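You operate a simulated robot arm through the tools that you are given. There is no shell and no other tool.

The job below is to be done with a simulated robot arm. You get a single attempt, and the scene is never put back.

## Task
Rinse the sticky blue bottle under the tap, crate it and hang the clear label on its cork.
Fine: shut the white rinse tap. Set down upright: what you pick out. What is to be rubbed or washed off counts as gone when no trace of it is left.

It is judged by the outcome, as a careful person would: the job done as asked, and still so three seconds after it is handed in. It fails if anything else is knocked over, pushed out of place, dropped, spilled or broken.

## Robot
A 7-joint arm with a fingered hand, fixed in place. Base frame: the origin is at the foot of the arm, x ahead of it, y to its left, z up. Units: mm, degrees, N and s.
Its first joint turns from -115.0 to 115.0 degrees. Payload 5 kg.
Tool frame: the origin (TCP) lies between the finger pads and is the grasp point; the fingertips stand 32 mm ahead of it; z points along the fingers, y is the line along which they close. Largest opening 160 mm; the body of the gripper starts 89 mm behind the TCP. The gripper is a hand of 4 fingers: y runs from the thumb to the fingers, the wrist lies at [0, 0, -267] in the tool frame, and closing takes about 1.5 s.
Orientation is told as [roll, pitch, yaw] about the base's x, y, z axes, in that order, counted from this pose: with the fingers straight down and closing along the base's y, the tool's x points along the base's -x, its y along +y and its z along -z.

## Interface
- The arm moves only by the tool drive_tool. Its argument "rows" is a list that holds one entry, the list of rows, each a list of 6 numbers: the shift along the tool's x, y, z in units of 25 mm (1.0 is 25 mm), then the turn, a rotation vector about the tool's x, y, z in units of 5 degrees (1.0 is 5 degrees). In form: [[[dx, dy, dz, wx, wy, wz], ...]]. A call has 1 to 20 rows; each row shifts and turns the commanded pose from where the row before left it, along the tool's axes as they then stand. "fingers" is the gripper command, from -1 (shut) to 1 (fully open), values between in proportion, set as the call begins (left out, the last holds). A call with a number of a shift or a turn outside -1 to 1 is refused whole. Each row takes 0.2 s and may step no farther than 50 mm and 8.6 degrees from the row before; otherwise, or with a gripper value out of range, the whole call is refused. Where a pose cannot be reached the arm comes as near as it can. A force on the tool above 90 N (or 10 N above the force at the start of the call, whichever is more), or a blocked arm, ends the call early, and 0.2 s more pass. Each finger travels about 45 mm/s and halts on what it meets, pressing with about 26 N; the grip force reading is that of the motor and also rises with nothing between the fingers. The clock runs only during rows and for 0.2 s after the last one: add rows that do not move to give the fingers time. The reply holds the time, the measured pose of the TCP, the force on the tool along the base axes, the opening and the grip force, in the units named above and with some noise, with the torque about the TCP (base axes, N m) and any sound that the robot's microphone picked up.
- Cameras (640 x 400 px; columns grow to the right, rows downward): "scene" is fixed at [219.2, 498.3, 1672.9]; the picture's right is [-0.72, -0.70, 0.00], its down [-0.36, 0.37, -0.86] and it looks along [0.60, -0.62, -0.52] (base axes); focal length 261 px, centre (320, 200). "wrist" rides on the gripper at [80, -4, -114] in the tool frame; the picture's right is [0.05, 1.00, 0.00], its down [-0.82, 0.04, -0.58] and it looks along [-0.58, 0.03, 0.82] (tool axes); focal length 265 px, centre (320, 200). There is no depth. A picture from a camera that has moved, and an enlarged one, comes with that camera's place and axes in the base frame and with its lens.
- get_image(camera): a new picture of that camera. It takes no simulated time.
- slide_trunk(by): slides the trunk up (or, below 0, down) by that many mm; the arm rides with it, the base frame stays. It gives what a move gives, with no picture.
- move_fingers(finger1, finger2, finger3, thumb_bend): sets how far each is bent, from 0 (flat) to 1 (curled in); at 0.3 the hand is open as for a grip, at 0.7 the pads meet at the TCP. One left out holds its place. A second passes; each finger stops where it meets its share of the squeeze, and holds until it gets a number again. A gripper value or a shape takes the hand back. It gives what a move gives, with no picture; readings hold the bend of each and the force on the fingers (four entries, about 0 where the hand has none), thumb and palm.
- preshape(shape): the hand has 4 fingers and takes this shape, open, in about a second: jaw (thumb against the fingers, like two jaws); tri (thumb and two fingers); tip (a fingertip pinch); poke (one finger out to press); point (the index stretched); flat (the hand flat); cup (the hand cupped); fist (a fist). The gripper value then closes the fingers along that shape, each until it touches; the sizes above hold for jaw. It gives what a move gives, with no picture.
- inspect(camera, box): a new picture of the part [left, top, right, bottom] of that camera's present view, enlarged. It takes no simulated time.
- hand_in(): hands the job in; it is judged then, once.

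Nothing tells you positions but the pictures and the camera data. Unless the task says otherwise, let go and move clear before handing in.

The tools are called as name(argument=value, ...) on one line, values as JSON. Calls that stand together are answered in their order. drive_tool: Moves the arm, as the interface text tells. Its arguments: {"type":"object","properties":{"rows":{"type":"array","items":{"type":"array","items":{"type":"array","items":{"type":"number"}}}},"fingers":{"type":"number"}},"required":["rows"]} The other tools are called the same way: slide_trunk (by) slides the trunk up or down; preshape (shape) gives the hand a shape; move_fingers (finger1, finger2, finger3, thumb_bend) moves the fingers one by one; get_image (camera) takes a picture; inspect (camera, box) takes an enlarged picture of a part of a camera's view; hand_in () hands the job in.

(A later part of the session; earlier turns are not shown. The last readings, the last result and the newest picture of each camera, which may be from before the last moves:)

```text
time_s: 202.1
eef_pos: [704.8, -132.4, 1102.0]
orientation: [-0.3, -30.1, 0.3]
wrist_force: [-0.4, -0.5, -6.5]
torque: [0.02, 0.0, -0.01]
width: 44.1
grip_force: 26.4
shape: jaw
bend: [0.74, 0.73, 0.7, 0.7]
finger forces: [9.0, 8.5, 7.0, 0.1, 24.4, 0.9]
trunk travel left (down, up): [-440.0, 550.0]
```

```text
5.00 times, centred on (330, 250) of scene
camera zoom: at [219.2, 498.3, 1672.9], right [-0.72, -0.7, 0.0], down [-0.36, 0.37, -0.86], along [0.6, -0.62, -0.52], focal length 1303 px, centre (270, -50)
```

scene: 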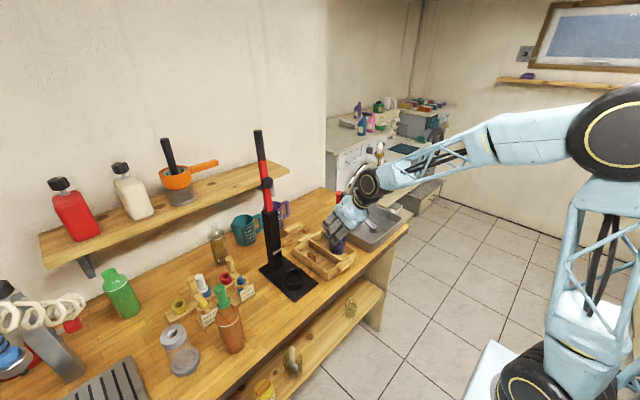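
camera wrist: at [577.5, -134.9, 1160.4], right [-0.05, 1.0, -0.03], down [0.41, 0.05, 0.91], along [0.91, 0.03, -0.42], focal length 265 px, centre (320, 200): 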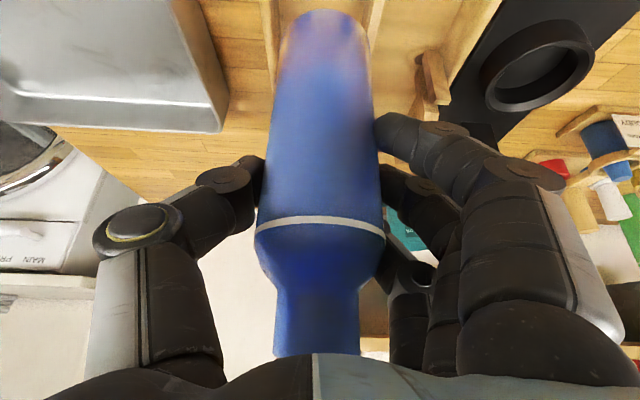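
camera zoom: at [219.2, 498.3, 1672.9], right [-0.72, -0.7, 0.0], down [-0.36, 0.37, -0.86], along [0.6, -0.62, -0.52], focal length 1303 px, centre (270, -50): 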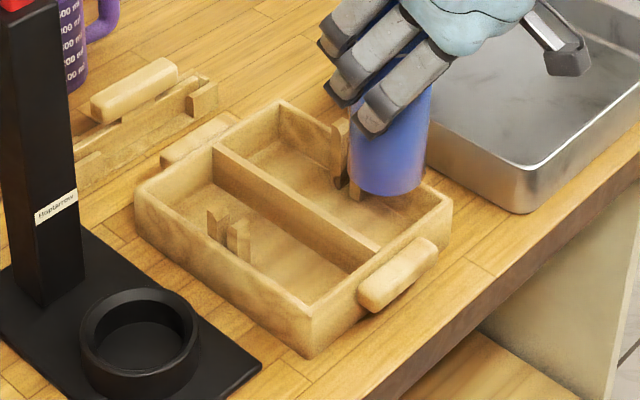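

inspect(camera="scene", box=[325, 225, 365, 265])

inspect(camera="wrist", box=[240, 0, 460, 130])

```text
10.00 times, centred on (345, 245) of scene
camera zoom: at [219.2, 498.3, 1672.9], right [-0.72, -0.7, 0.0], down [-0.36, 0.37, -0.86], along [0.6, -0.62, -0.52], focal length 2606 px, centre (70, -250)
```

zoom: 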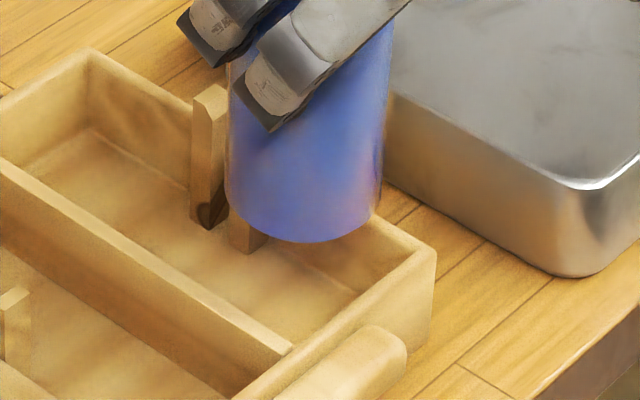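

```text
2.91 times, centred on (350, 65) of wrist
camera zoom: at [577.5, -134.9, 1160.4], right [-0.05, 1.0, -0.03], down [0.41, 0.05, 0.91], along [0.91, 0.03, -0.42], focal length 772 px, centre (233, 593)
```

zoom: 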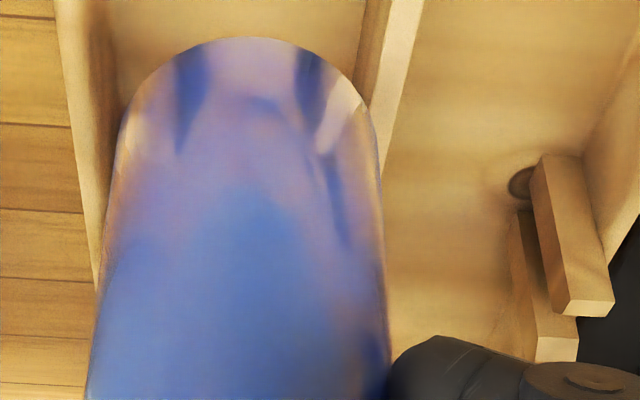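

The front section inside is about x 677–750, y −172…−97, so the bottle should sit near (714, −134); I was ~7 mm too close. Shift +7 mm in x and lower again carefully.

drive_tool(rows=[[[-0.26, -0.05, 0.15, 0, 0, 0], [0, 0, 0, 0, 0, 0], [0.3, 0, 0.52, 0, 0, 0], [0.2, 0, 0.346, 0, 0, 0], [0, 0, 0, 0, 0, 0]]])

drive_tool(rows=[[[0.1, 0, 0.173, 0, 0, 0], [0.1, 0, 0.173, 0, 0, 0], [0.1, 0, 0.173, 0, 0, 0], [0, 0, 0, 0, 0, 0]]])

inspect(camera="scene", box=[290, 210, 370, 290])

```text
time_s: 203.3
eef_pos: [713.6, -132.8, 1077.4]
orientation: [-0.2, -30.3, 0.3]
wrist_force: [0.6, 0.1, -6.2]
torque: [0.05, 0.01, 0.02]
width: 44.2
grip_force: 25.9
shape: jaw
bend: [0.74, 0.73, 0.7, 0.7]
finger forces: [8.9, 8.5, 7.0, 0.0, 24.3, 1.0]
trunk travel left (down, up): [-440.0, 550.0]
```

```text
time_s: 204.3
eef_pos: [713.6, -133.1, 1062.1]
orientation: [-0.3, -30.2, 0.3]
wrist_force: [0.0, -0.2, -5.5]
torque: [-0.01, -0.03, -0.01]
width: 44.0
grip_force: 26.0
shape: jaw
bend: [0.74, 0.73, 0.7, 0.7]
finger forces: [8.9, 8.6, 7.1, 0.0, 24.3, 0.9]
trunk travel left (down, up): [-440.0, 550.0]
```

```text
5.00 times, centred on (330, 250) of scene
camera zoom: at [219.2, 498.3, 1672.9], right [-0.72, -0.7, 0.0], down [-0.36, 0.37, -0.86], along [0.6, -0.62, -0.52], focal length 1303 px, centre (270, -50)
```

zoom: 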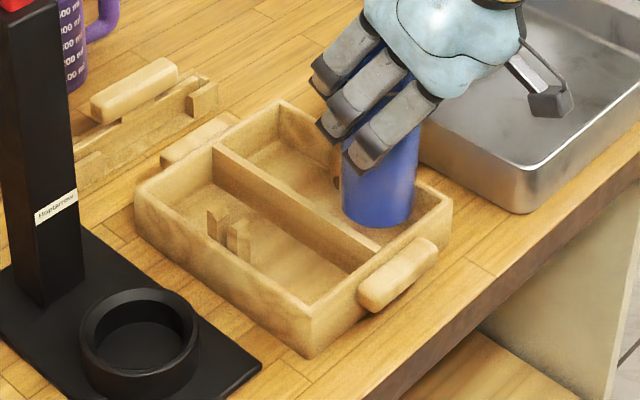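

No contact this time at rim height. Continue in small steps.

drive_tool(rows=[[[0.1, 0, 0.173, 0, 0, 0], [0.1, 0, 0.173, 0, 0, 0], [0, 0, 0, 0, 0, 0]]])

drive_tool(rows=[[[0.1, 0, 0.173, 0, 0, 0], [0.1, 0, 0.173, 0, 0, 0], [0, 0, 0, 0, 0, 0]]])

```text
time_s: 205.1
eef_pos: [713.3, -134.9, 1050.3]
orientation: [-0.3, -30.1, 0.4]
wrist_force: [-0.7, 0.5, -5.6]
torque: [-0.01, 0.03, 0.0]
width: 44.4
grip_force: 26.2
shape: jaw
bend: [0.74, 0.73, 0.7, 0.7]
finger forces: [9.0, 8.5, 7.1, 0.0, 24.2, 1.1]
trunk travel left (down, up): [-440.0, 550.0]
```

```text
time_s: 205.9
eef_pos: [714.2, -135.9, 1041.6]
orientation: [-0.3, -30.1, 0.3]
wrist_force: [0.3, -0.3, -4.7]
torque: [-0.02, 0.02, -0.02]
width: 44.2
grip_force: 26.5
shape: jaw
bend: [0.74, 0.73, 0.7, 0.7]
finger forces: [9.0, 8.5, 7.1, 0.1, 24.3, 1.1]
trunk travel left (down, up): [-440.0, 550.0]
```

drive_tool(rows=[[[0.1, 0, 0.173, 0, 0, 0], [0.06, 0, 0.104, 0, 0, 0], [0, 0, 0, 0, 0, 0]]])

drive_tool(rows=[[[0.06, 0, 0.104, 0, 0, 0], [0, 0, 0, 0, 0, 0]]])

drive_tool(rows=[[[0.06, 0, 0.104, 0, 0, 0], [0, 0, 0, 0, 0, 0]]])

```text
time_s: 206.7
eef_pos: [714.3, -134.9, 1035.0]
orientation: [-0.2, -30.2, 0.2]
wrist_force: [-0.1, -0.1, -5.5]
torque: [-0.02, 0.01, 0.01]
width: 44.3
grip_force: 25.8
shape: jaw
bend: [0.74, 0.73, 0.7, 0.7]
finger forces: [9.0, 8.5, 7.1, 0.1, 24.3, 0.9]
trunk travel left (down, up): [-440.0, 550.0]
```

```text
time_s: 207.3
eef_pos: [714.9, -135.8, 1032.3]
orientation: [-0.3, -30.2, 0.3]
wrist_force: [0.7, -0.4, -5.2]
torque: [-0.02, 0.01, -0.02]
width: 44.1
grip_force: 26.0
shape: jaw
bend: [0.74, 0.73, 0.7, 0.7]
finger forces: [9.0, 8.5, 7.0, 0.1, 24.3, 0.9]
trunk travel left (down, up): [-440.0, 550.0]
```

```text
time_s: 207.9
eef_pos: [713.8, -135.2, 1028.6]
orientation: [-0.3, -30.2, 0.4]
wrist_force: [-0.7, -1.0, -6.5]
torque: [-0.01, 0.01, -0.02]
width: 44.2
grip_force: 25.8
shape: jaw
bend: [0.74, 0.73, 0.7, 0.7]
finger forces: [9.0, 8.4, 7.1, 0.0, 24.3, 1.1]
trunk travel left (down, up): [-440.0, 550.0]
```

drive_tool(rows=[[[0.05, 0, 0.087, 0, 0, 0], [0, 0, 0, 0, 0, 0]]])

drive_tool(rows=[[[0.05, 0, 0.087, 0, 0, 0], [0, 0, 0, 0, 0, 0]]])

inspect(camera="scene", box=[290, 210, 370, 290])

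```text
time_s: 208.5
eef_pos: [715.1, -134.4, 1025.9]
orientation: [-0.3, -30.1, 0.3]
wrist_force: [0.1, -0.4, -5.4]
torque: [-0.01, -0.03, 0.01]
width: 44.1
grip_force: 26.3
shape: jaw
bend: [0.74, 0.73, 0.7, 0.7]
finger forces: [9.0, 8.5, 7.0, 0.0, 24.3, 1.0]
trunk travel left (down, up): [-440.0, 550.0]
```

```text
time_s: 209.1
eef_pos: [714.4, -134.8, 1024.3]
orientation: [-0.3, -30.2, 0.4]
wrist_force: [-0.1, -0.8, -5.4]
torque: [-0.02, 0.0, 0.01]
width: 44.4
grip_force: 26.5
shape: jaw
bend: [0.74, 0.73, 0.7, 0.7]
finger forces: [9.0, 8.5, 7.0, 0.1, 24.3, 1.1]
trunk travel left (down, up): [-440.0, 550.0]
```

```text
5.00 times, centred on (330, 250) of scene
camera zoom: at [219.2, 498.3, 1672.9], right [-0.72, -0.7, 0.0], down [-0.36, 0.37, -0.86], along [0.6, -0.62, -0.52], focal length 1303 px, centre (270, -50)
```

zoom: 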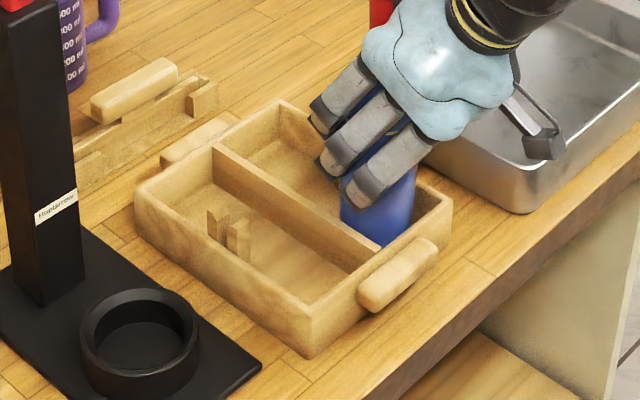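

drive_tool(rows=[[[0.05, 0, 0.087, 0, 0, 0], [0, 0, 0, 0, 0, 0]]])

drive_tool(rows=[[[0.05, 0, 0.087, 0, 0, 0], [0, 0, 0, 0, 0, 0]]])

drive_tool(rows=[[[0.04, 0, 0.07, 0, 0, 0], [0, 0, 0, 0, 0, 0]]])

```text
time_s: 209.7
eef_pos: [713.2, -135.3, 1022.3]
orientation: [-0.3, -30.1, 0.4]
wrist_force: [-0.5, 0.2, -4.7]
torque: [0.02, 0.02, 0.03]
width: 44.4
grip_force: 25.9
shape: jaw
bend: [0.74, 0.73, 0.7, 0.7]
finger forces: [9.0, 8.5, 7.2, 0.1, 24.4, 0.9]
trunk travel left (down, up): [-440.0, 550.0]
```

```text
time_s: 210.3
eef_pos: [714.9, -135.1, 1021.6]
orientation: [-0.2, -30.4, 0.3]
wrist_force: [0.0, -0.2, 13.8]
torque: [0.1, -0.01, -0.01]
width: 44.1
grip_force: 25.9
shape: jaw
bend: [0.74, 0.74, 0.71, 0.71]
finger forces: [9.8, 8.7, 7.8, 0.1, 25.7, 0.4]
trunk travel left (down, up): [-440.0, 550.0]
```

```text
time_s: 210.9
eef_pos: [713.9, -135.2, 1020.8]
orientation: [-0.3, -30.5, 0.5]
wrist_force: [4.6, 0.3, 35.5]
torque: [0.05, -0.2, -0.06]
width: 44.8
grip_force: 26.2
shape: jaw
bend: [0.74, 0.74, 0.71, 0.71]
finger forces: [11.1, 10.0, 9.3, 0.0, 29.7, 0.2]
trunk travel left (down, up): [-440.0, 550.0]
```

Floor contact at base ≈917. I ease the pressure, then release with a modest opening.

drive_tool(rows=[[[-0.04, 0, -0.07, 0, 0, 0], [0, 0, 0, 0, 0, 0]]])

drive_tool(rows=[[[0, 0, 0, 0, 0, 0], [0, 0, 0, 0, 0, 0], [0, 0, 0, 0, 0, 0], [0, 0, 0, 0, 0, 0], [0, 0, 0, 0, 0, 0]]], fingers=-0.1)

get_image(camera="wrist")

inspect(camera="scene", box=[290, 190, 390, 290])

```text
time_s: 211.5
eef_pos: [713.5, -133.8, 1020.4]
orientation: [-0.4, -30.3, 0.4]
wrist_force: [7.5, -0.6, 29.4]
torque: [-0.01, -0.33, -0.02]
width: 44.9
grip_force: 26.0
shape: jaw
bend: [0.74, 0.74, 0.71, 0.71]
finger forces: [10.3, 10.2, 9.5, 0.0, 29.3, 0.6]
trunk travel left (down, up): [-440.0, 550.0]
```

```text
time_s: 212.7
eef_pos: [713.4, -135.8, 1019.3]
orientation: [-0.2, -30.1, 0.3]
wrist_force: [-0.3, 0.0, -0.6]
torque: [0.01, -0.07, 0.0]
width: 71.2
grip_force: 0.0
shape: jaw
bend: [0.73, 0.73, 0.73, 0.7]
finger forces: [0.0, 0.0, 0.0, 0.0, 0.0, 0.6]
trunk travel left (down, up): [-440.0, 550.0]
```

```text
taken
camera wrist: at [586.5, -137.6, 1077.4], right [-0.05, 1.0, -0.03], down [0.41, 0.05, 0.91], along [0.91, 0.03, -0.42], focal length 265 px, centre (320, 200)
```

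wrist: 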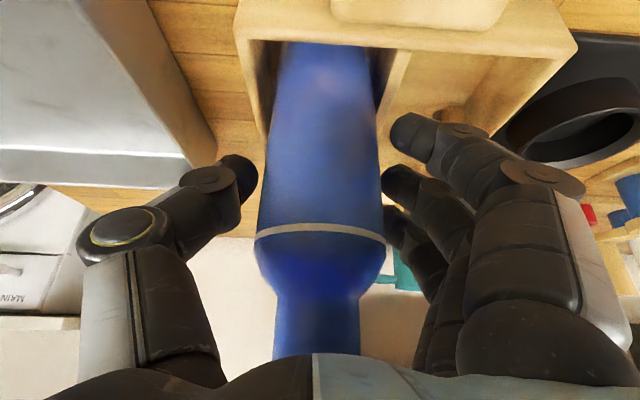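

```text
4.00 times, centred on (340, 240) of scene
camera zoom: at [219.2, 498.3, 1672.9], right [-0.72, -0.7, 0.0], down [-0.36, 0.37, -0.86], along [0.6, -0.62, -0.52], focal length 1042 px, centre (240, 40)
```

zoom: 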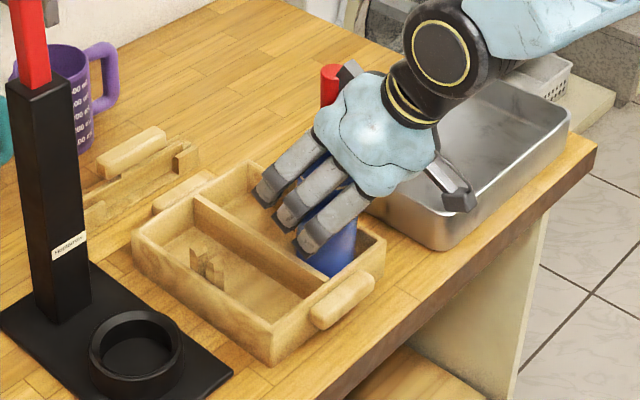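

The bottle stands upright in the crate. I withdraw along the tool axis.

drive_tool(rows=[[[0, 0, -0.3, 0, 0, 0], [0, 0, -0.5, 0, 0, 0], [0, 0, -0.8, 0, 0, 0], [0, 0, -0.8, 0, 0, 0], [0, 0, -0.8, 0, 0, 0], [0, 0, -0.8, 0, 0, 0], [0, 0, -0.8, 0, 0, 0], [0, 0, -0.8, 0, 0, 0], [0, 0, -0.6, 0, 0, 0], [0, 0, 0, 0, 0, 0]]])

get_image(camera="wrist")

inspect(camera="scene", box=[290, 190, 390, 290])

```text
time_s: 214.9
eef_pos: [635.8, -136.0, 1154.5]
orientation: [-0.3, -30.2, 0.4]
wrist_force: [-0.4, 0.1, 0.1]
torque: [-0.01, 0.02, 0.02]
width: 71.2
grip_force: 0.0
shape: jaw
bend: [0.73, 0.73, 0.73, 0.7]
finger forces: [0.0, 0.0, 0.0, 0.0, 0.0, 0.0]
trunk travel left (down, up): [-440.0, 550.0]
```

```text
taken
camera wrist: at [508.0, -137.3, 1211.4], right [-0.05, 1.0, -0.03], down [0.41, 0.05, 0.91], along [0.91, 0.03, -0.42], focal length 265 px, centre (320, 200)
```

wrist: 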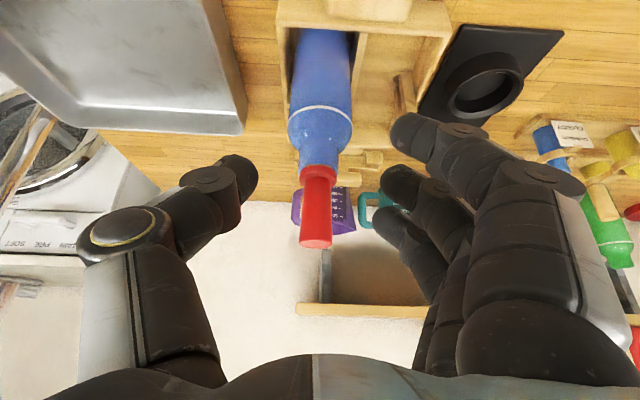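

```text
4.00 times, centred on (340, 240) of scene
camera zoom: at [219.2, 498.3, 1672.9], right [-0.72, -0.7, 0.0], down [-0.36, 0.37, -0.86], along [0.6, -0.62, -0.52], focal length 1042 px, centre (240, 40)
```

zoom: 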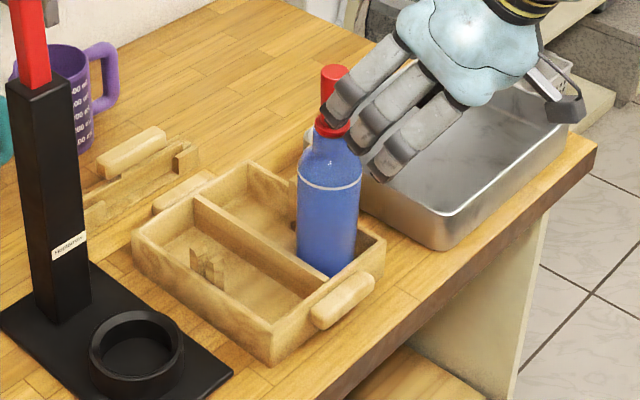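

The bottle stands cleanly in the crate at about (715, −133). Next the CLEAR label: rise, level the hand and travel left above everything.

drive_tool(rows=[[[-0.5, 0, -0.866, 0, 0, 0], [-0.5, 0, -0.866, 0, 0, 0], [-0.5, 0, -0.866, 0, 0, 0], [-0.5, 0, -0.866, 0, 0, 0], [-0.5, 0, -0.866, 0, 0, 0], [-0.5, 0, -0.866, 0, 0, 0], [0, 0, 0, 0, 1, 0], [0, 0, 0, 0, 1, 0], [0, 0, 0, 0, 1, 0], [0, 0, 0, 0, 1, 0], [0, 0, 0, 0, 1, 0], [0, 0, 0, 0, 1, 0], [0, 0, 0, 0, 0, 0]]], fingers=0.0)

get_image(camera="wrist")

inspect(camera="wrist", box=[240, 60, 400, 240])

```text
time_s: 217.7
eef_pos: [635.5, -133.1, 1303.0]
orientation: [-0.2, -0.2, 0.2]
wrist_force: [-0.6, 0.3, 1.1]
torque: [0.02, 0.04, 0.0]
width: 79.3
grip_force: 0.2
shape: jaw
bend: [0.72, 0.72, 0.72, 0.7]
finger forces: [0.0, 0.1, 0.0, 0.1, 0.0, 0.1]
trunk travel left (down, up): [-440.0, 550.0]
```

```text
taken
camera wrist: at [553.5, -136.5, 1416.5], right [-0.06, 1.0, 0.0], down [0.81, 0.05, 0.58], along [0.58, 0.03, -0.81], focal length 265 px, centre (320, 200)
```

wrist: 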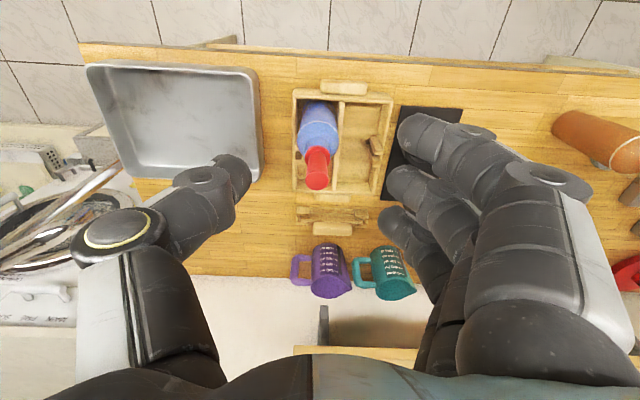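

```text
2.22 times, centred on (320, 150) of wrist
camera zoom: at [553.5, -136.5, 1416.5], right [-0.06, 1.0, 0.0], down [0.81, 0.05, 0.58], along [0.58, 0.03, -0.81], focal length 590 px, centre (320, 311)
```

zoom: 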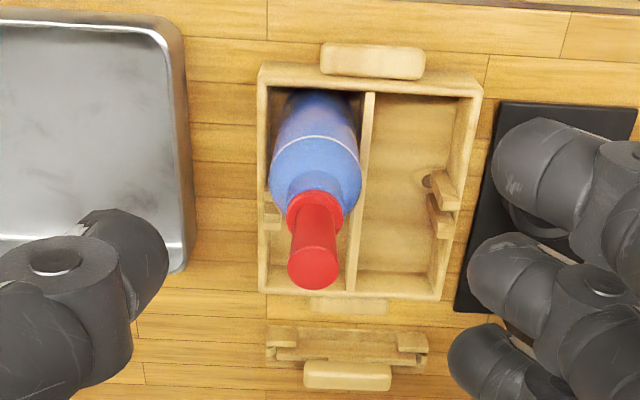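

The bottle sits properly in the crate, cork top near (711, −132). Now travel to the label rack.

drive_tool(rows=[[[0, 1, 0, 0, 0, 0], [0, 1, 0, 0, 0, 0], [0, 1, 0, 0, 0, 0], [0, 1, 0, 0, 0, 0], [0, 1, 0, 0, 0, 0], [0, 1, 0, 0, 0, 0], [0, 1, 0, 0, 0, 0], [0, 1, 0, 0, 0, 0], [0, 1, 0, 0, 0, 0], [0, 1, 0, 0, 0, 0], [0, 1, 0, 0, 0, 0], [0, 1, 0, 0, 0, 0], [0, 1, 0, 0, 0, 0], [0, 1, 0, 0, 0, 0], [0, 1, 0, 0, 0, 0], [0, 1, 0, 0, 0, 0], [0, 1, 0, 0, 0, 0], [0, 1, 0, 0, 0, 0], [0, 1, 0, 0, 0, 0], [0, 1, 0, 0, 0, 0]]])

drive_tool(rows=[[[-1, 0.16, 0, 0, 0, 0], [-1, 0, 0, 0, 0, 0], [-1, 0, 0, 0, 0, 0], [-1, 0, 0, 0, 0, 0], [0, 0, 0, 0, 0, 0]]])

get_image(camera="wrist")

inspect(camera="wrist", box=[260, 70, 400, 190])

```text
time_s: 221.9
eef_pos: [635.2, 367.0, 1301.0]
orientation: [-0.3, -0.2, 0.2]
wrist_force: [-0.5, -0.2, -0.4]
torque: [-0.02, -0.02, 0.0]
width: 79.3
grip_force: 0.1
shape: jaw
bend: [0.72, 0.72, 0.72, 0.7]
finger forces: [0.0, 0.1, 0.1, 0.0, 0.0, 0.1]
trunk travel left (down, up): [-440.0, 550.0]
```

```text
time_s: 223.1
eef_pos: [734.5, 370.0, 1301.9]
orientation: [-0.2, -0.2, 0.2]
wrist_force: [0.6, -0.4, -0.4]
torque: [-0.01, 0.0, -0.02]
width: 78.9
grip_force: 0.1
shape: jaw
bend: [0.72, 0.72, 0.72, 0.7]
finger forces: [0.1, 0.0, 0.0, 0.0, 0.1, 0.0]
trunk travel left (down, up): [-440.0, 550.0]
```

```text
taken
camera wrist: at [652.4, 368.7, 1415.2], right [-0.06, 1.0, 0.0], down [0.81, 0.05, 0.58], along [0.58, 0.03, -0.81], focal length 265 px, centre (320, 200)
```

wrist: 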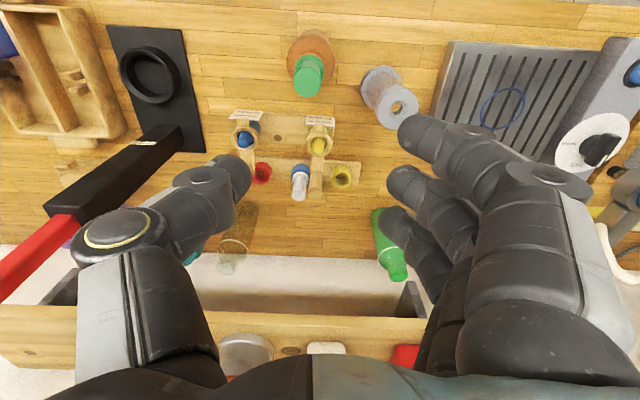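

```text
3.33 times, centred on (330, 130) of wrist
camera zoom: at [652.4, 368.7, 1415.2], right [-0.06, 1.0, 0.0], down [0.81, 0.05, 0.58], along [0.58, 0.03, -0.81], focal length 885 px, centre (287, 433)
```

zoom: 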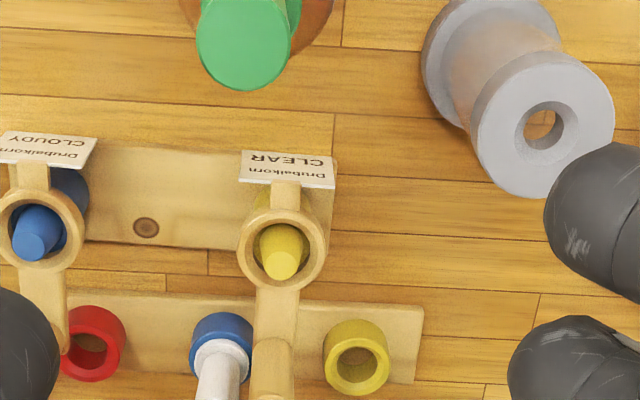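

inspect(camera="wrist", box=[290, 105, 360, 205])

```text
4.00 times, centred on (325, 155) of wrist
camera zoom: at [652.4, 368.7, 1415.2], right [-0.06, 1.0, 0.0], down [0.81, 0.05, 0.58], along [0.58, 0.03, -0.81], focal length 1062 px, centre (300, 380)
```

zoom: 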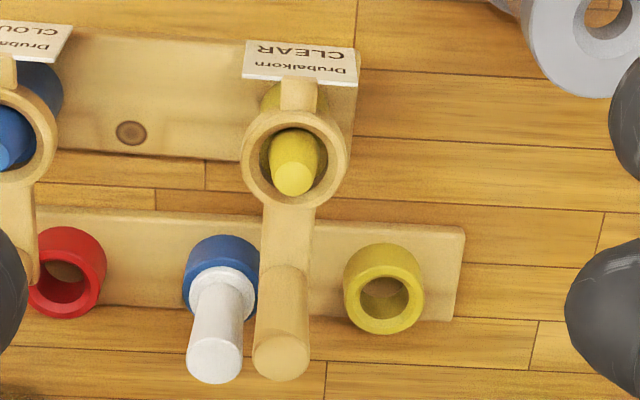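

The label's grip is at about (903, 372), top z≈1046, ring at (839, 374). I move above the grip while staying high, watching reach.

drive_tool(rows=[[[-1, 0, 0, 0, 0, 0], [-1, 0, 0, 0, 0, 0], [-1, 0, 0, 0, 0, 0], [-1, 0, 0, 0, 0, 0], [-1, 0, 0.5, 0, 0, 0], [-0.9, 0.08, 0.5, 0, 0, 0], [0, 0, 1, 0, 0, 0], [0, 0, 1, 0, 0, 0], [0, 0, 0, 0, 0, 0]]])

get_image(camera="wrist")

get_image(camera="scene")

```text
time_s: 225.1
eef_pos: [841.7, 366.4, 1235.0]
orientation: [-0.6, 0.2, 0.4]
wrist_force: [-0.2, 0.4, -0.6]
torque: [-0.05, -0.01, -0.01]
width: 79.7
grip_force: 0.0
shape: jaw
bend: [0.72, 0.72, 0.72, 0.7]
finger forces: [0.1, 0.0, 0.0, 0.0, 0.0, 0.0]
out of reach, approached as far as the arm can: row 3, 4, 5, 6, 7, 8
trunk travel left (down, up): [-440.0, 550.0]
```

```text
taken
camera wrist: at [760.2, 365.5, 1349.3], right [-0.06, 1.0, -0.01], down [0.82, 0.05, 0.57], along [0.57, 0.03, -0.82], focal length 265 px, centre (320, 200)
```

wrist: 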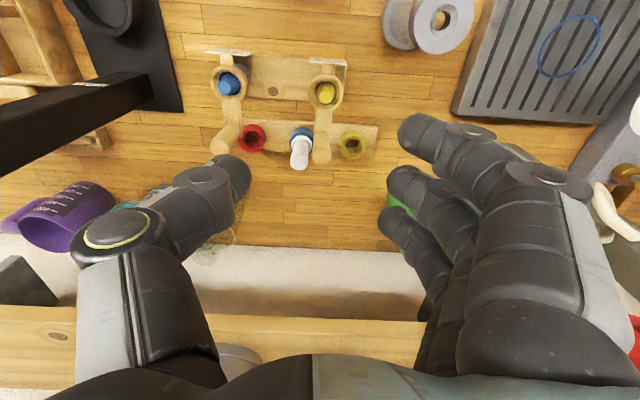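

```text
taken
```

scene: 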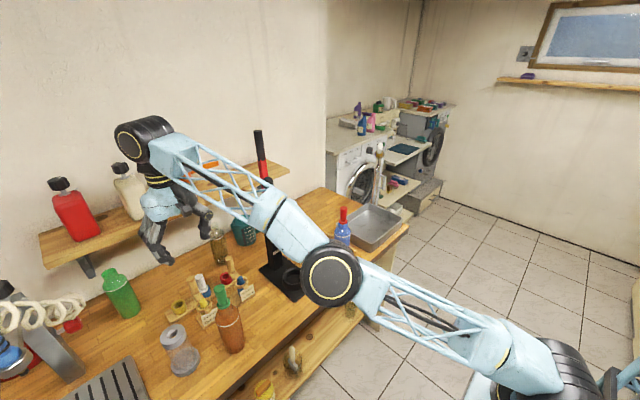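

At this height the arm is at full stretch. I pull back a little, raise the trunk (raising the shoulder), and approach lower.

drive_tool(rows=[[[1, 0, 0, 0, 0, 0], [1, 0, 0, 0, 0, 0], [1, 0, 0, 0, 0, 0], [1, 0, 0, 0, 0, 0], [0, 0, 0, 0, 0, 0]]])

slide_trunk(by=150)

```text
time_s: 226.3
eef_pos: [827.5, 385.5, 1252.0]
orientation: [-0.1, -0.3, 0.3]
wrist_force: [0.0, -0.2, 1.3]
torque: [0.03, 0.0, 0.02]
width: 79.5
grip_force: 0.1
shape: jaw
bend: [0.72, 0.72, 0.72, 0.7]
finger forces: [0.1, 0.0, 0.0, 0.1, 0.0, 0.1]
out of reach, approached as far as the arm can: row 1, 2, 3, 4
trunk travel left (down, up): [-440.0, 550.0]
```

```text
time_s: 228.1
eef_pos: [828.7, 384.3, 1400.9]
orientation: [-0.4, -0.2, 0.2]
wrist_force: [0.2, 0.8, 0.1]
torque: [-0.01, 0.04, -0.04]
width: 79.7
grip_force: 0.0
shape: jaw
bend: [0.72, 0.72, 0.72, 0.7]
finger forces: [0.0, 0.0, 0.0, 0.1, 0.0, 0.1]
trunk travel left (down, up): [-590.0, 400.0]
```

drive_tool(rows=[[[0, 0, 1, 0, 0, 0], [0, 0, 1, 0, 0, 0], [0, 0, 1, 0, 0, 0], [0, 0, 1, 0, 0, 0], [0, 0, 1, 0, 0, 0], [0, 0, 1, 0, 0, 0], [0, 0, 1, 0, 0, 0], [0, 0, 1, 0, 0, 0], [0, 0, 0, 0, 0, 0]]])

get_image(camera="wrist")

get_image(camera="scene")

```text
time_s: 230.1
eef_pos: [883.4, 413.9, 1235.4]
orientation: [-0.3, 0.0, 0.2]
wrist_force: [-0.4, 0.4, -0.7]
torque: [-0.04, -0.01, -0.01]
width: 79.9
grip_force: 0.0
shape: jaw
bend: [0.72, 0.72, 0.72, 0.7]
finger forces: [0.1, 0.0, 0.0, 0.0, 0.0, 0.0]
out of reach, approached as far as the arm can: row 1, 2, 3, 4, 5, 6, 7, 8
trunk travel left (down, up): [-590.0, 400.0]
```

```text
taken
camera wrist: at [802.6, 410.5, 1349.5], right [-0.05, 1.0, -0.01], down [0.81, 0.05, 0.58], along [0.58, 0.03, -0.82], focal length 265 px, centre (320, 200)
```

wrist: 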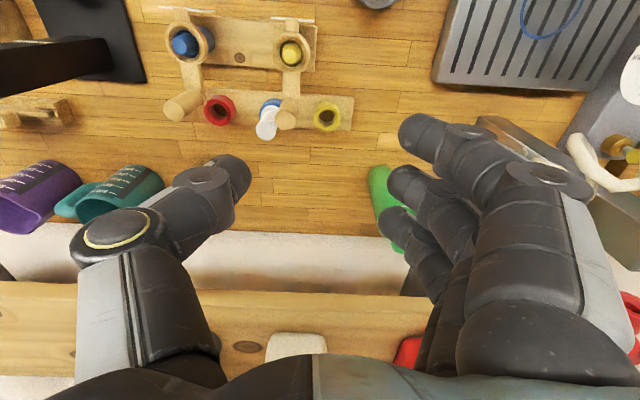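

```text
taken
```

scene: 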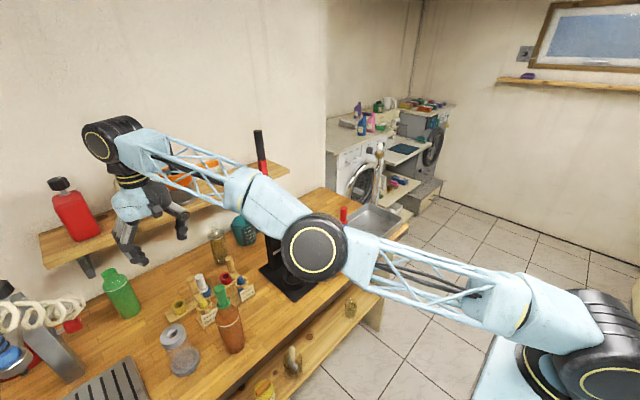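

The solver seems to have drifted at full stretch. I pull the hand back toward the robot and see how it follows.

drive_tool(rows=[[[1, 0, 0, 0, 0, 0], [1, 0, 0, 0, 0, 0], [0, 0, 0, 0, 0, 0]]])

```text
time_s: 230.9
eef_pos: [868.7, 430.4, 1248.4]
orientation: [-0.2, 0.0, 0.3]
wrist_force: [0.3, 0.3, -0.5]
torque: [-0.02, 0.0, 0.04]
width: 79.5
grip_force: 0.0
shape: jaw
bend: [0.72, 0.72, 0.72, 0.7]
finger forces: [0.1, 0.0, 0.1, 0.0, 0.0, 0.0]
out of reach, approached as far as the arm can: row 1, 2
trunk travel left (down, up): [-590.0, 400.0]
```

drive_tool(rows=[[[0.9, -0.44, 0, 0, 0, 0], [0.9, -0.44, 0, 0, 0, 0], [0.9, -0.44, 0, 0, 0, 0], [0, 0, 0, 0, 0, 0]]])

get_image(camera="scene")

```text
time_s: 231.9
eef_pos: [862.6, 430.4, 1268.5]
orientation: [-0.3, 0.0, 0.2]
wrist_force: [0.2, 0.3, 0.1]
torque: [-0.01, -0.02, 0.01]
width: 79.5
grip_force: 0.1
shape: jaw
bend: [0.72, 0.72, 0.72, 0.7]
finger forces: [0.1, 0.0, 0.0, 0.1, 0.0, 0.1]
out of reach, approached as far as the arm can: row 1, 2, 3
trunk travel left (down, up): [-590.0, 400.0]
```

```text
taken
```

scene: 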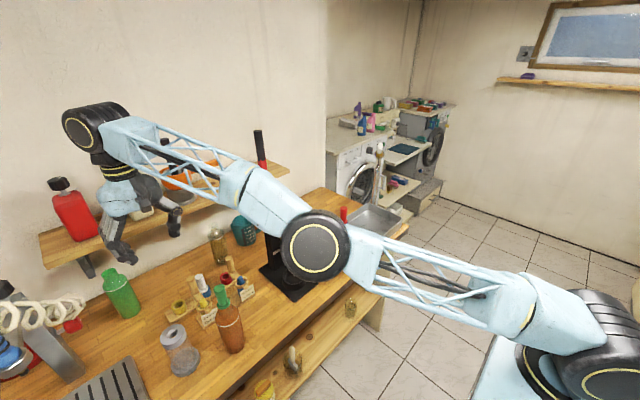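

The elbow has flipped low and the wrist is at its limit. I relieve it by pitching the tool forward a bit and check whether it can follow.

drive_tool(rows=[[[0, 0, 0, 0, -1, 0], [0, 0, 0, 0, -1, 0], [0, 0, 0, 0, -1, 0], [0, 0, 0, 0, -1, 0], [0, 0, 0, 0, -1, 0], [0, 0, 0, 0, -1, 0], [0, 0, 0, 0, 0, 0]]])

get_image(camera="scene")

```text
time_s: 233.5
eef_pos: [960.6, 490.3, 1304.5]
orientation: [-0.5, -30.0, 0.3]
wrist_force: [1.0, 0.3, 0.4]
torque: [-0.02, 0.01, -0.01]
width: 79.7
grip_force: 0.1
shape: jaw
bend: [0.72, 0.72, 0.72, 0.7]
finger forces: [0.0, 0.0, 0.1, 0.0, 0.0, 0.0]
out of reach, approached as far as the arm can: row 1, 2, 3, 4, 5, 6
trunk travel left (down, up): [-590.0, 400.0]
```

```text
taken
```

scene: 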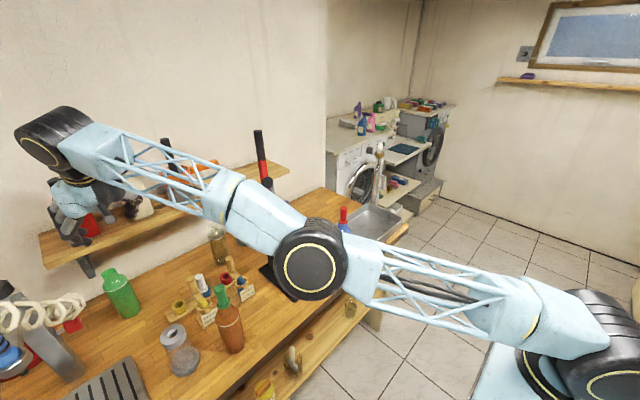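

The arm is stuck straight (singular) and the hand has drifted toward the shelf. I move straight up, away from everything, to break out.

drive_tool(rows=[[[-0.5, 0, -0.866, 0, 0, 0], [-0.5, 0, -0.866, 0, 0, 0], [-0.5, 0, -0.866, 0, 0, 0], [-0.5, 0, -0.866, 0, 0, 0], [0, 0, 0, 0, 0, 0]]])

get_image(camera="scene")

```text
time_s: 234.7
eef_pos: [933.1, 473.9, 1385.5]
orientation: [-0.4, -30.2, 0.4]
wrist_force: [0.0, -0.4, 0.2]
torque: [-0.02, -0.02, -0.05]
width: 79.8
grip_force: 0.1
shape: jaw
bend: [0.72, 0.72, 0.72, 0.7]
finger forces: [0.0, 0.0, 0.1, 0.1, 0.1, 0.0]
out of reach, approached as far as the arm can: row 1, 2, 3, 4
trunk travel left (down, up): [-590.0, 400.0]
```

```text
taken
```

scene: 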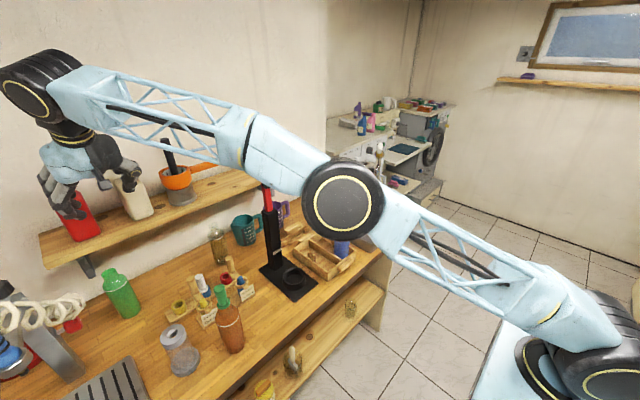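

It moved up and now the elbow appears above the line. Try pulling inward.

drive_tool(rows=[[[0.866, 0, -0.5, 0, 0, 0], [0.866, 0, -0.5, 0, 0, 0], [0.866, 0, -0.5, 0, 0, 0], [0, 0, 0, 0, 0, 0]]])

get_image(camera="scene")

```text
time_s: 235.7
eef_pos: [857.3, 474.2, 1388.1]
orientation: [-0.3, -30.3, 0.3]
wrist_force: [-0.1, 0.3, 0.5]
torque: [0.01, 0.04, 0.01]
width: 79.8
grip_force: 0.0
shape: jaw
bend: [0.72, 0.72, 0.72, 0.7]
finger forces: [0.1, 0.0, 0.1, 0.1, 0.0, 0.0]
trunk travel left (down, up): [-590.0, 400.0]
```

```text
taken
```

scene: 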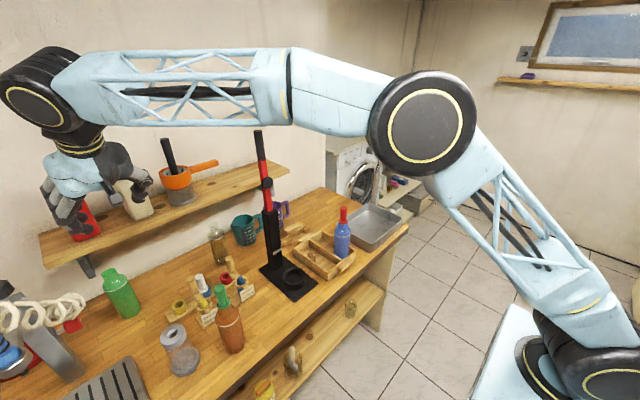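

The arm is back in its normal elbow-up posture and follows again. I'll use a −15° pitch here to keep reach margin. Move over to y 372 and re-pitch.

drive_tool(rows=[[[0.4, -1, 0, 0, 0, 0], [0.4, -1, 0, 0, 0, 0], [0, -1, 0, 0, 0, 0], [0, -1, 0, 0, 1, 0], [0, 0, 0, 0, 1, 0], [0, 0, 0, 0, 1, 0], [0, 0, 0, 0, 0, 0]]], fingers=-0.3)

get_image(camera="wrist")

```text
time_s: 237.3
eef_pos: [840.1, 373.9, 1377.4]
orientation: [-0.2, -15.2, 0.4]
wrist_force: [-0.8, -0.4, -0.5]
torque: [0.03, 0.03, 0.02]
width: 56.4
grip_force: 0.1
shape: jaw
bend: [0.73, 0.73, 0.73, 0.7]
finger forces: [0.1, 0.1, 0.1, 0.1, 0.1, 0.0]
trunk travel left (down, up): [-590.0, 400.0]
```

```text
taken
camera wrist: at [732.6, 371.0, 1466.6], right [-0.05, 1.0, -0.02], down [0.64, 0.05, 0.77], along [0.77, 0.03, -0.64], focal length 265 px, centre (320, 200)
```

wrist: 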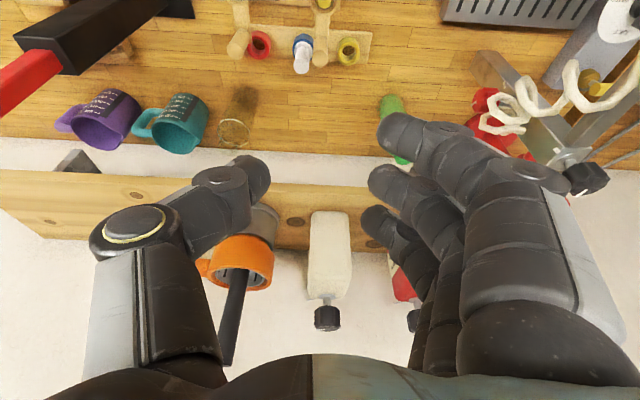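

drive_tool(rows=[[[0.259, 0, 0.966, 0, 0, 0], [0.259, 0, 0.966, 0, 0, 0], [0.259, 0, 0.966, 0, 0, 0], [0.259, 0, 0.966, 0, 0, 0], [0.259, 0, 0.966, 0, 0, 0], [0, 0, 0, 0, 0, 0]]])

get_image(camera="wrist")

inspect(camera="wrist", box=[230, 0, 400, 130])

```text
time_s: 238.7
eef_pos: [841.3, 371.4, 1252.1]
orientation: [-0.3, -15.2, 0.3]
wrist_force: [0.6, 0.8, 0.8]
torque: [-0.02, -0.01, 0.0]
width: 56.6
grip_force: 0.1
shape: jaw
bend: [0.73, 0.73, 0.73, 0.7]
finger forces: [0.0, 0.1, 0.0, 0.1, 0.1, 0.0]
trunk travel left (down, up): [-590.0, 400.0]
```

```text
taken
camera wrist: at [733.0, 369.6, 1341.0], right [-0.05, 1.0, -0.02], down [0.64, 0.05, 0.77], along [0.77, 0.03, -0.64], focal length 265 px, centre (320, 200)
```

wrist: 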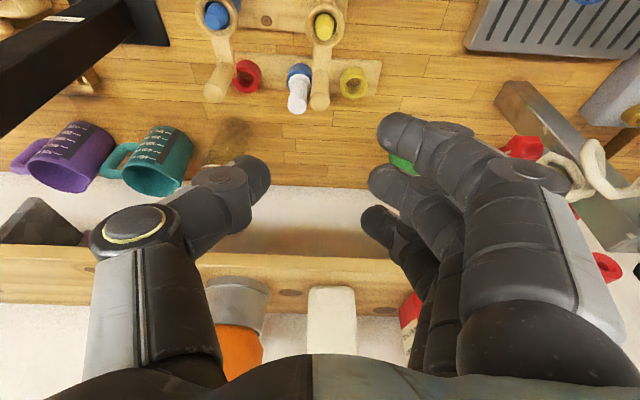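

```text
3.08 times, centred on (315, 65) of wrist
camera zoom: at [733.0, 369.6, 1341.0], right [-0.05, 1.0, -0.02], down [0.64, 0.05, 0.77], along [0.77, 0.03, -0.64], focal length 817 px, centre (335, 615)
```

zoom: 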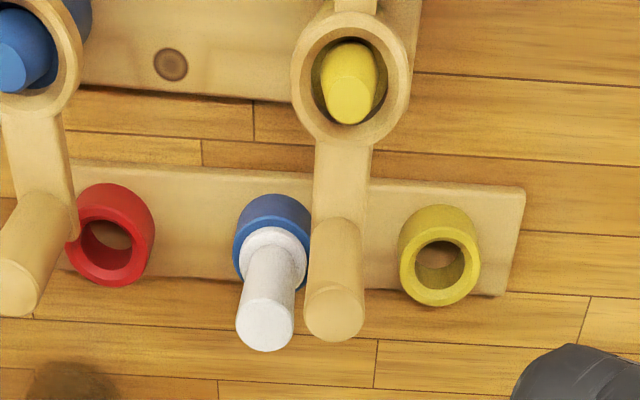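

The grip top is near (903.5, 372.5). I move above it, then orient the hand (pitch −7.5°, yaw −30° to keep the thumb clear of the white cork, small roll).

drive_tool(rows=[[[-0.19, 0.007, 0.893, 0, 0, 0], [-0.19, 0.007, 0.893, 0, 0, 0], [-0.19, 0.007, 0.893, 0, 0, 0], [-0.19, 0.007, 0.893, 0, 0, 0], [-0.19, 0.007, 0.893, 0, 0, 0], [-0.19, 0.007, 0.893, 0, 0, 0], [0, 0, 0, 0, 0.75, 0], [0, 0, 0, 0, 0.75, 0], [0, 0, 0, 0, 0, 1], [0, 0, 0, 0, 0, 1], [0, 0, 0, 0, 0, 1], [0, 0, 0, 0, 0, 1], [0, 0, 0, 0, 0, 1], [0, 0, 0, 0, 0, 1], [0, 0, 0, -1.0, 0, 0], [0, 0, 0, -0.2, 0, 0], [0, 0, 0, 0, 0, 0]]])

get_image(camera="wrist")

inspect(camera="scene", box=[150, 210, 270, 330])

```text
time_s: 242.3
eef_pos: [905.0, 371.4, 1130.5]
orientation: [9.7, -6.8, -30.1]
wrist_force: [0.4, -0.5, 0.2]
torque: [0.0, 0.0, -0.02]
width: 56.6
grip_force: 0.1
shape: jaw
bend: [0.73, 0.73, 0.73, 0.7]
finger forces: [0.0, 0.0, 0.0, 0.0, 0.0, 0.0]
trunk travel left (down, up): [-590.0, 400.0]
```

```text
taken
camera wrist: at [810.8, 401.4, 1232.0], right [0.43, 0.89, 0.16], down [0.61, -0.42, 0.67], along [0.66, -0.19, -0.73], focal length 265 px, centre (320, 200)
```

wrist: 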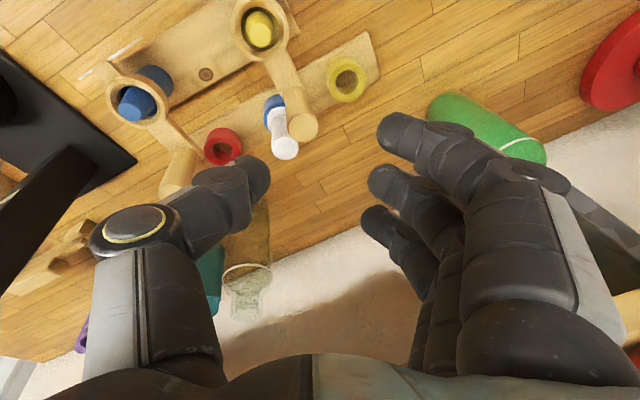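

```text
3.33 times, centred on (210, 270) of scene
camera zoom: at [219.2, 498.3, 1672.9], right [-0.72, -0.7, 0.0], down [-0.36, 0.37, -0.86], along [0.6, -0.62, -0.52], focal length 868 px, centre (687, -33)
```

zoom: 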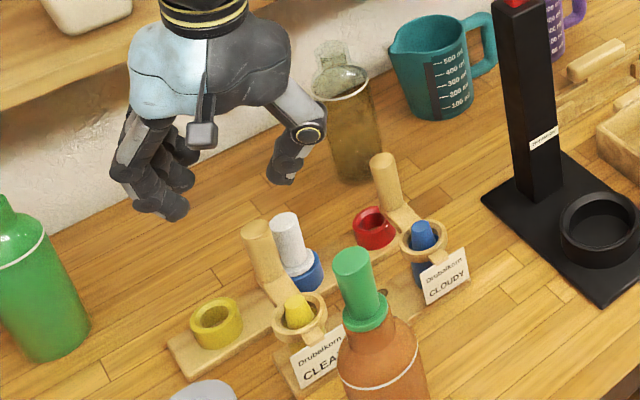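

Hand oriented; grip lies where expected. Descend in two steps toward the grip.

drive_tool(rows=[[[0.143, -0.156, 0.728, 0, 0, 0], [0.143, -0.156, 0.728, 0, 0, 0], [0, 0, 0, 0, 0, 0]]])

get_image(camera="wrist")

inspect(camera="scene", box=[170, 230, 250, 310])

```text
time_s: 243.1
eef_pos: [897.6, 372.3, 1091.5]
orientation: [9.6, -6.8, -30.1]
wrist_force: [0.2, 0.1, -0.7]
torque: [0.03, 0.02, 0.02]
width: 56.5
grip_force: 0.1
shape: jaw
bend: [0.73, 0.73, 0.73, 0.7]
finger forces: [0.0, 0.0, 0.1, 0.0, 0.0, 0.0]
trunk travel left (down, up): [-590.0, 400.0]
```

```text
taken
camera wrist: at [805.7, 400.7, 1193.1], right [0.43, 0.89, 0.16], down [0.61, -0.42, 0.67], along [0.66, -0.19, -0.73], focal length 265 px, centre (320, 200)
```

wrist: 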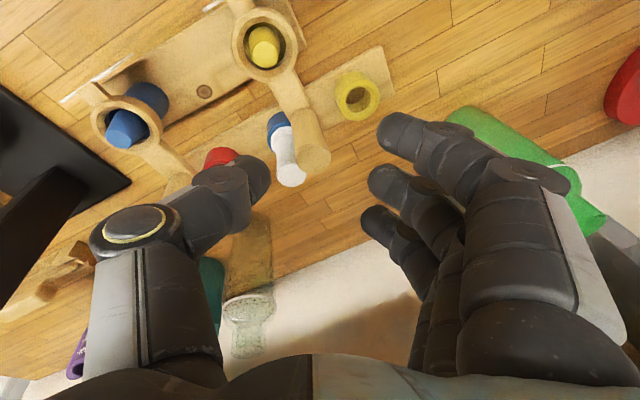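

```text
5.00 times, centred on (210, 270) of scene
camera zoom: at [219.2, 498.3, 1672.9], right [-0.72, -0.7, 0.0], down [-0.36, 0.37, -0.86], along [0.6, -0.62, -0.52], focal length 1303 px, centre (870, -150)
```

zoom: 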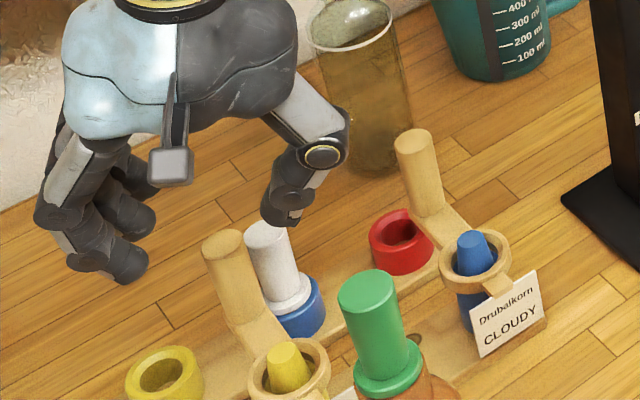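

drive_tool(rows=[[[0.1, -0.156, 0.728, 0, 0, 0], [0.1, -0.156, 0.728, 0, 0, 0], [0, 0, 0, 0, 0, 0]]])

get_image(camera="wrist")

inspect(camera="scene", box=[170, 230, 250, 310])

```text
time_s: 243.9
eef_pos: [898.1, 371.1, 1055.2]
orientation: [9.6, -6.9, -29.9]
wrist_force: [0.9, 0.1, 0.3]
torque: [-0.02, -0.02, 0.0]
width: 56.5
grip_force: 0.1
shape: jaw
bend: [0.73, 0.73, 0.73, 0.7]
finger forces: [0.0, 0.0, 0.0, 0.0, 0.0, 0.0]
trunk travel left (down, up): [-590.0, 400.0]
```

```text
taken
camera wrist: at [805.3, 400.6, 1156.6], right [0.43, 0.89, 0.16], down [0.61, -0.42, 0.67], along [0.66, -0.19, -0.73], focal length 265 px, centre (320, 200)
```

wrist: 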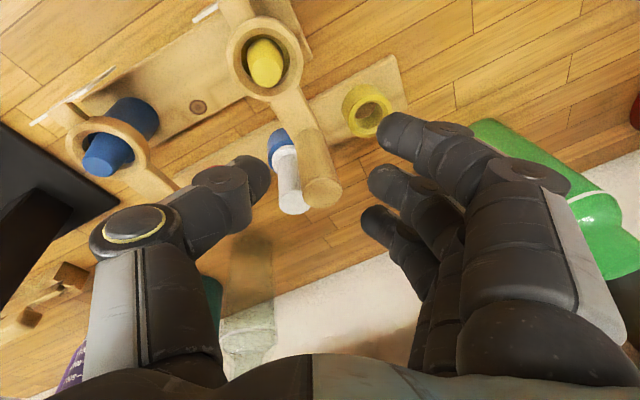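

```text
5.00 times, centred on (210, 270) of scene
camera zoom: at [219.2, 498.3, 1672.9], right [-0.72, -0.7, 0.0], down [-0.36, 0.37, -0.86], along [0.6, -0.62, -0.52], focal length 1303 px, centre (870, -150)
```

zoom: 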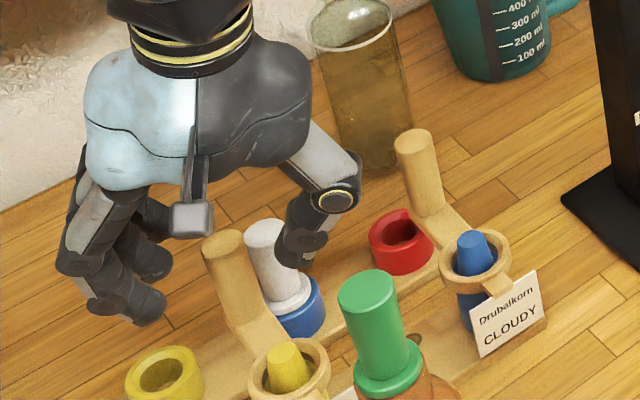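

Handle centred between thumb and fingers. I raise 4 mm for clearance to the white cork and close.

drive_tool(rows=[[[0, 0, -0.16, 0, 0, 0], [0, 0, 0, 0, 0, 0], [0, 0, 0, 0, 0, 0], [0, 0, 0, 0, 0, 0], [0, 0, 0, 0, 0, 0], [0, 0, 0, 0, 0, 0], [0, 0, 0, 0, 0, 0], [0, 0, 0, 0, 0, 0]]], fingers=-1)

get_image(camera="wrist")

inspect(camera="scene", box=[170, 230, 250, 310])

```text
time_s: 245.7
eef_pos: [896.5, 372.8, 1059.8]
orientation: [9.7, -6.8, -29.9]
wrist_force: [0.0, 0.2, 0.0]
torque: [0.02, 0.01, 0.02]
width: 0.1
grip_force: 26.1
shape: jaw
bend: [0.68, 0.72, 0.68, 0.75]
finger forces: [0.1, 0.0, 0.0, 0.1, 0.0, 0.0]
trunk travel left (down, up): [-590.0, 400.0]
```

```text
taken
camera wrist: at [805.0, 400.9, 1160.8], right [0.43, 0.89, 0.16], down [0.61, -0.42, 0.67], along [0.66, -0.19, -0.73], focal length 265 px, centre (320, 200)
```

wrist: 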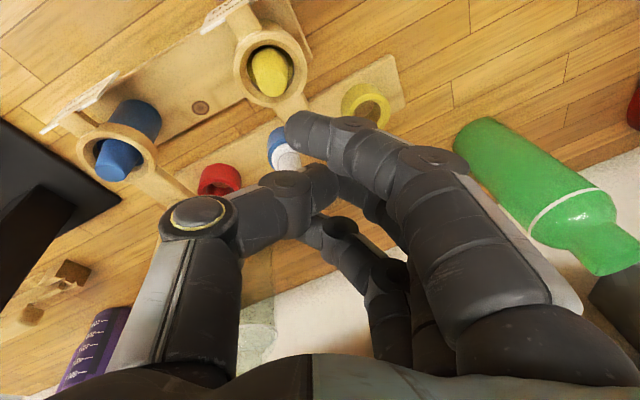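

```text
5.00 times, centred on (210, 270) of scene
camera zoom: at [219.2, 498.3, 1672.9], right [-0.72, -0.7, 0.0], down [-0.36, 0.37, -0.86], along [0.6, -0.62, -0.52], focal length 1303 px, centre (870, -150)
```

zoom: 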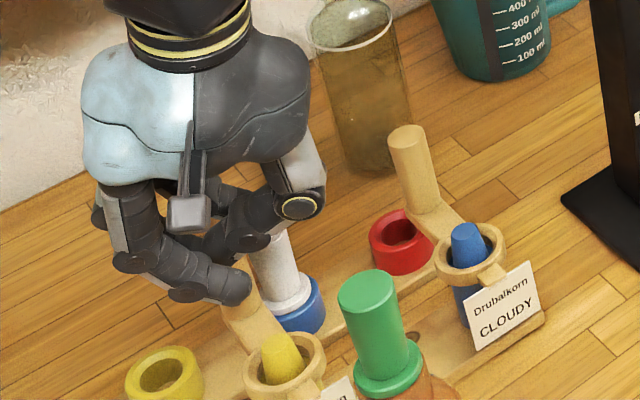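

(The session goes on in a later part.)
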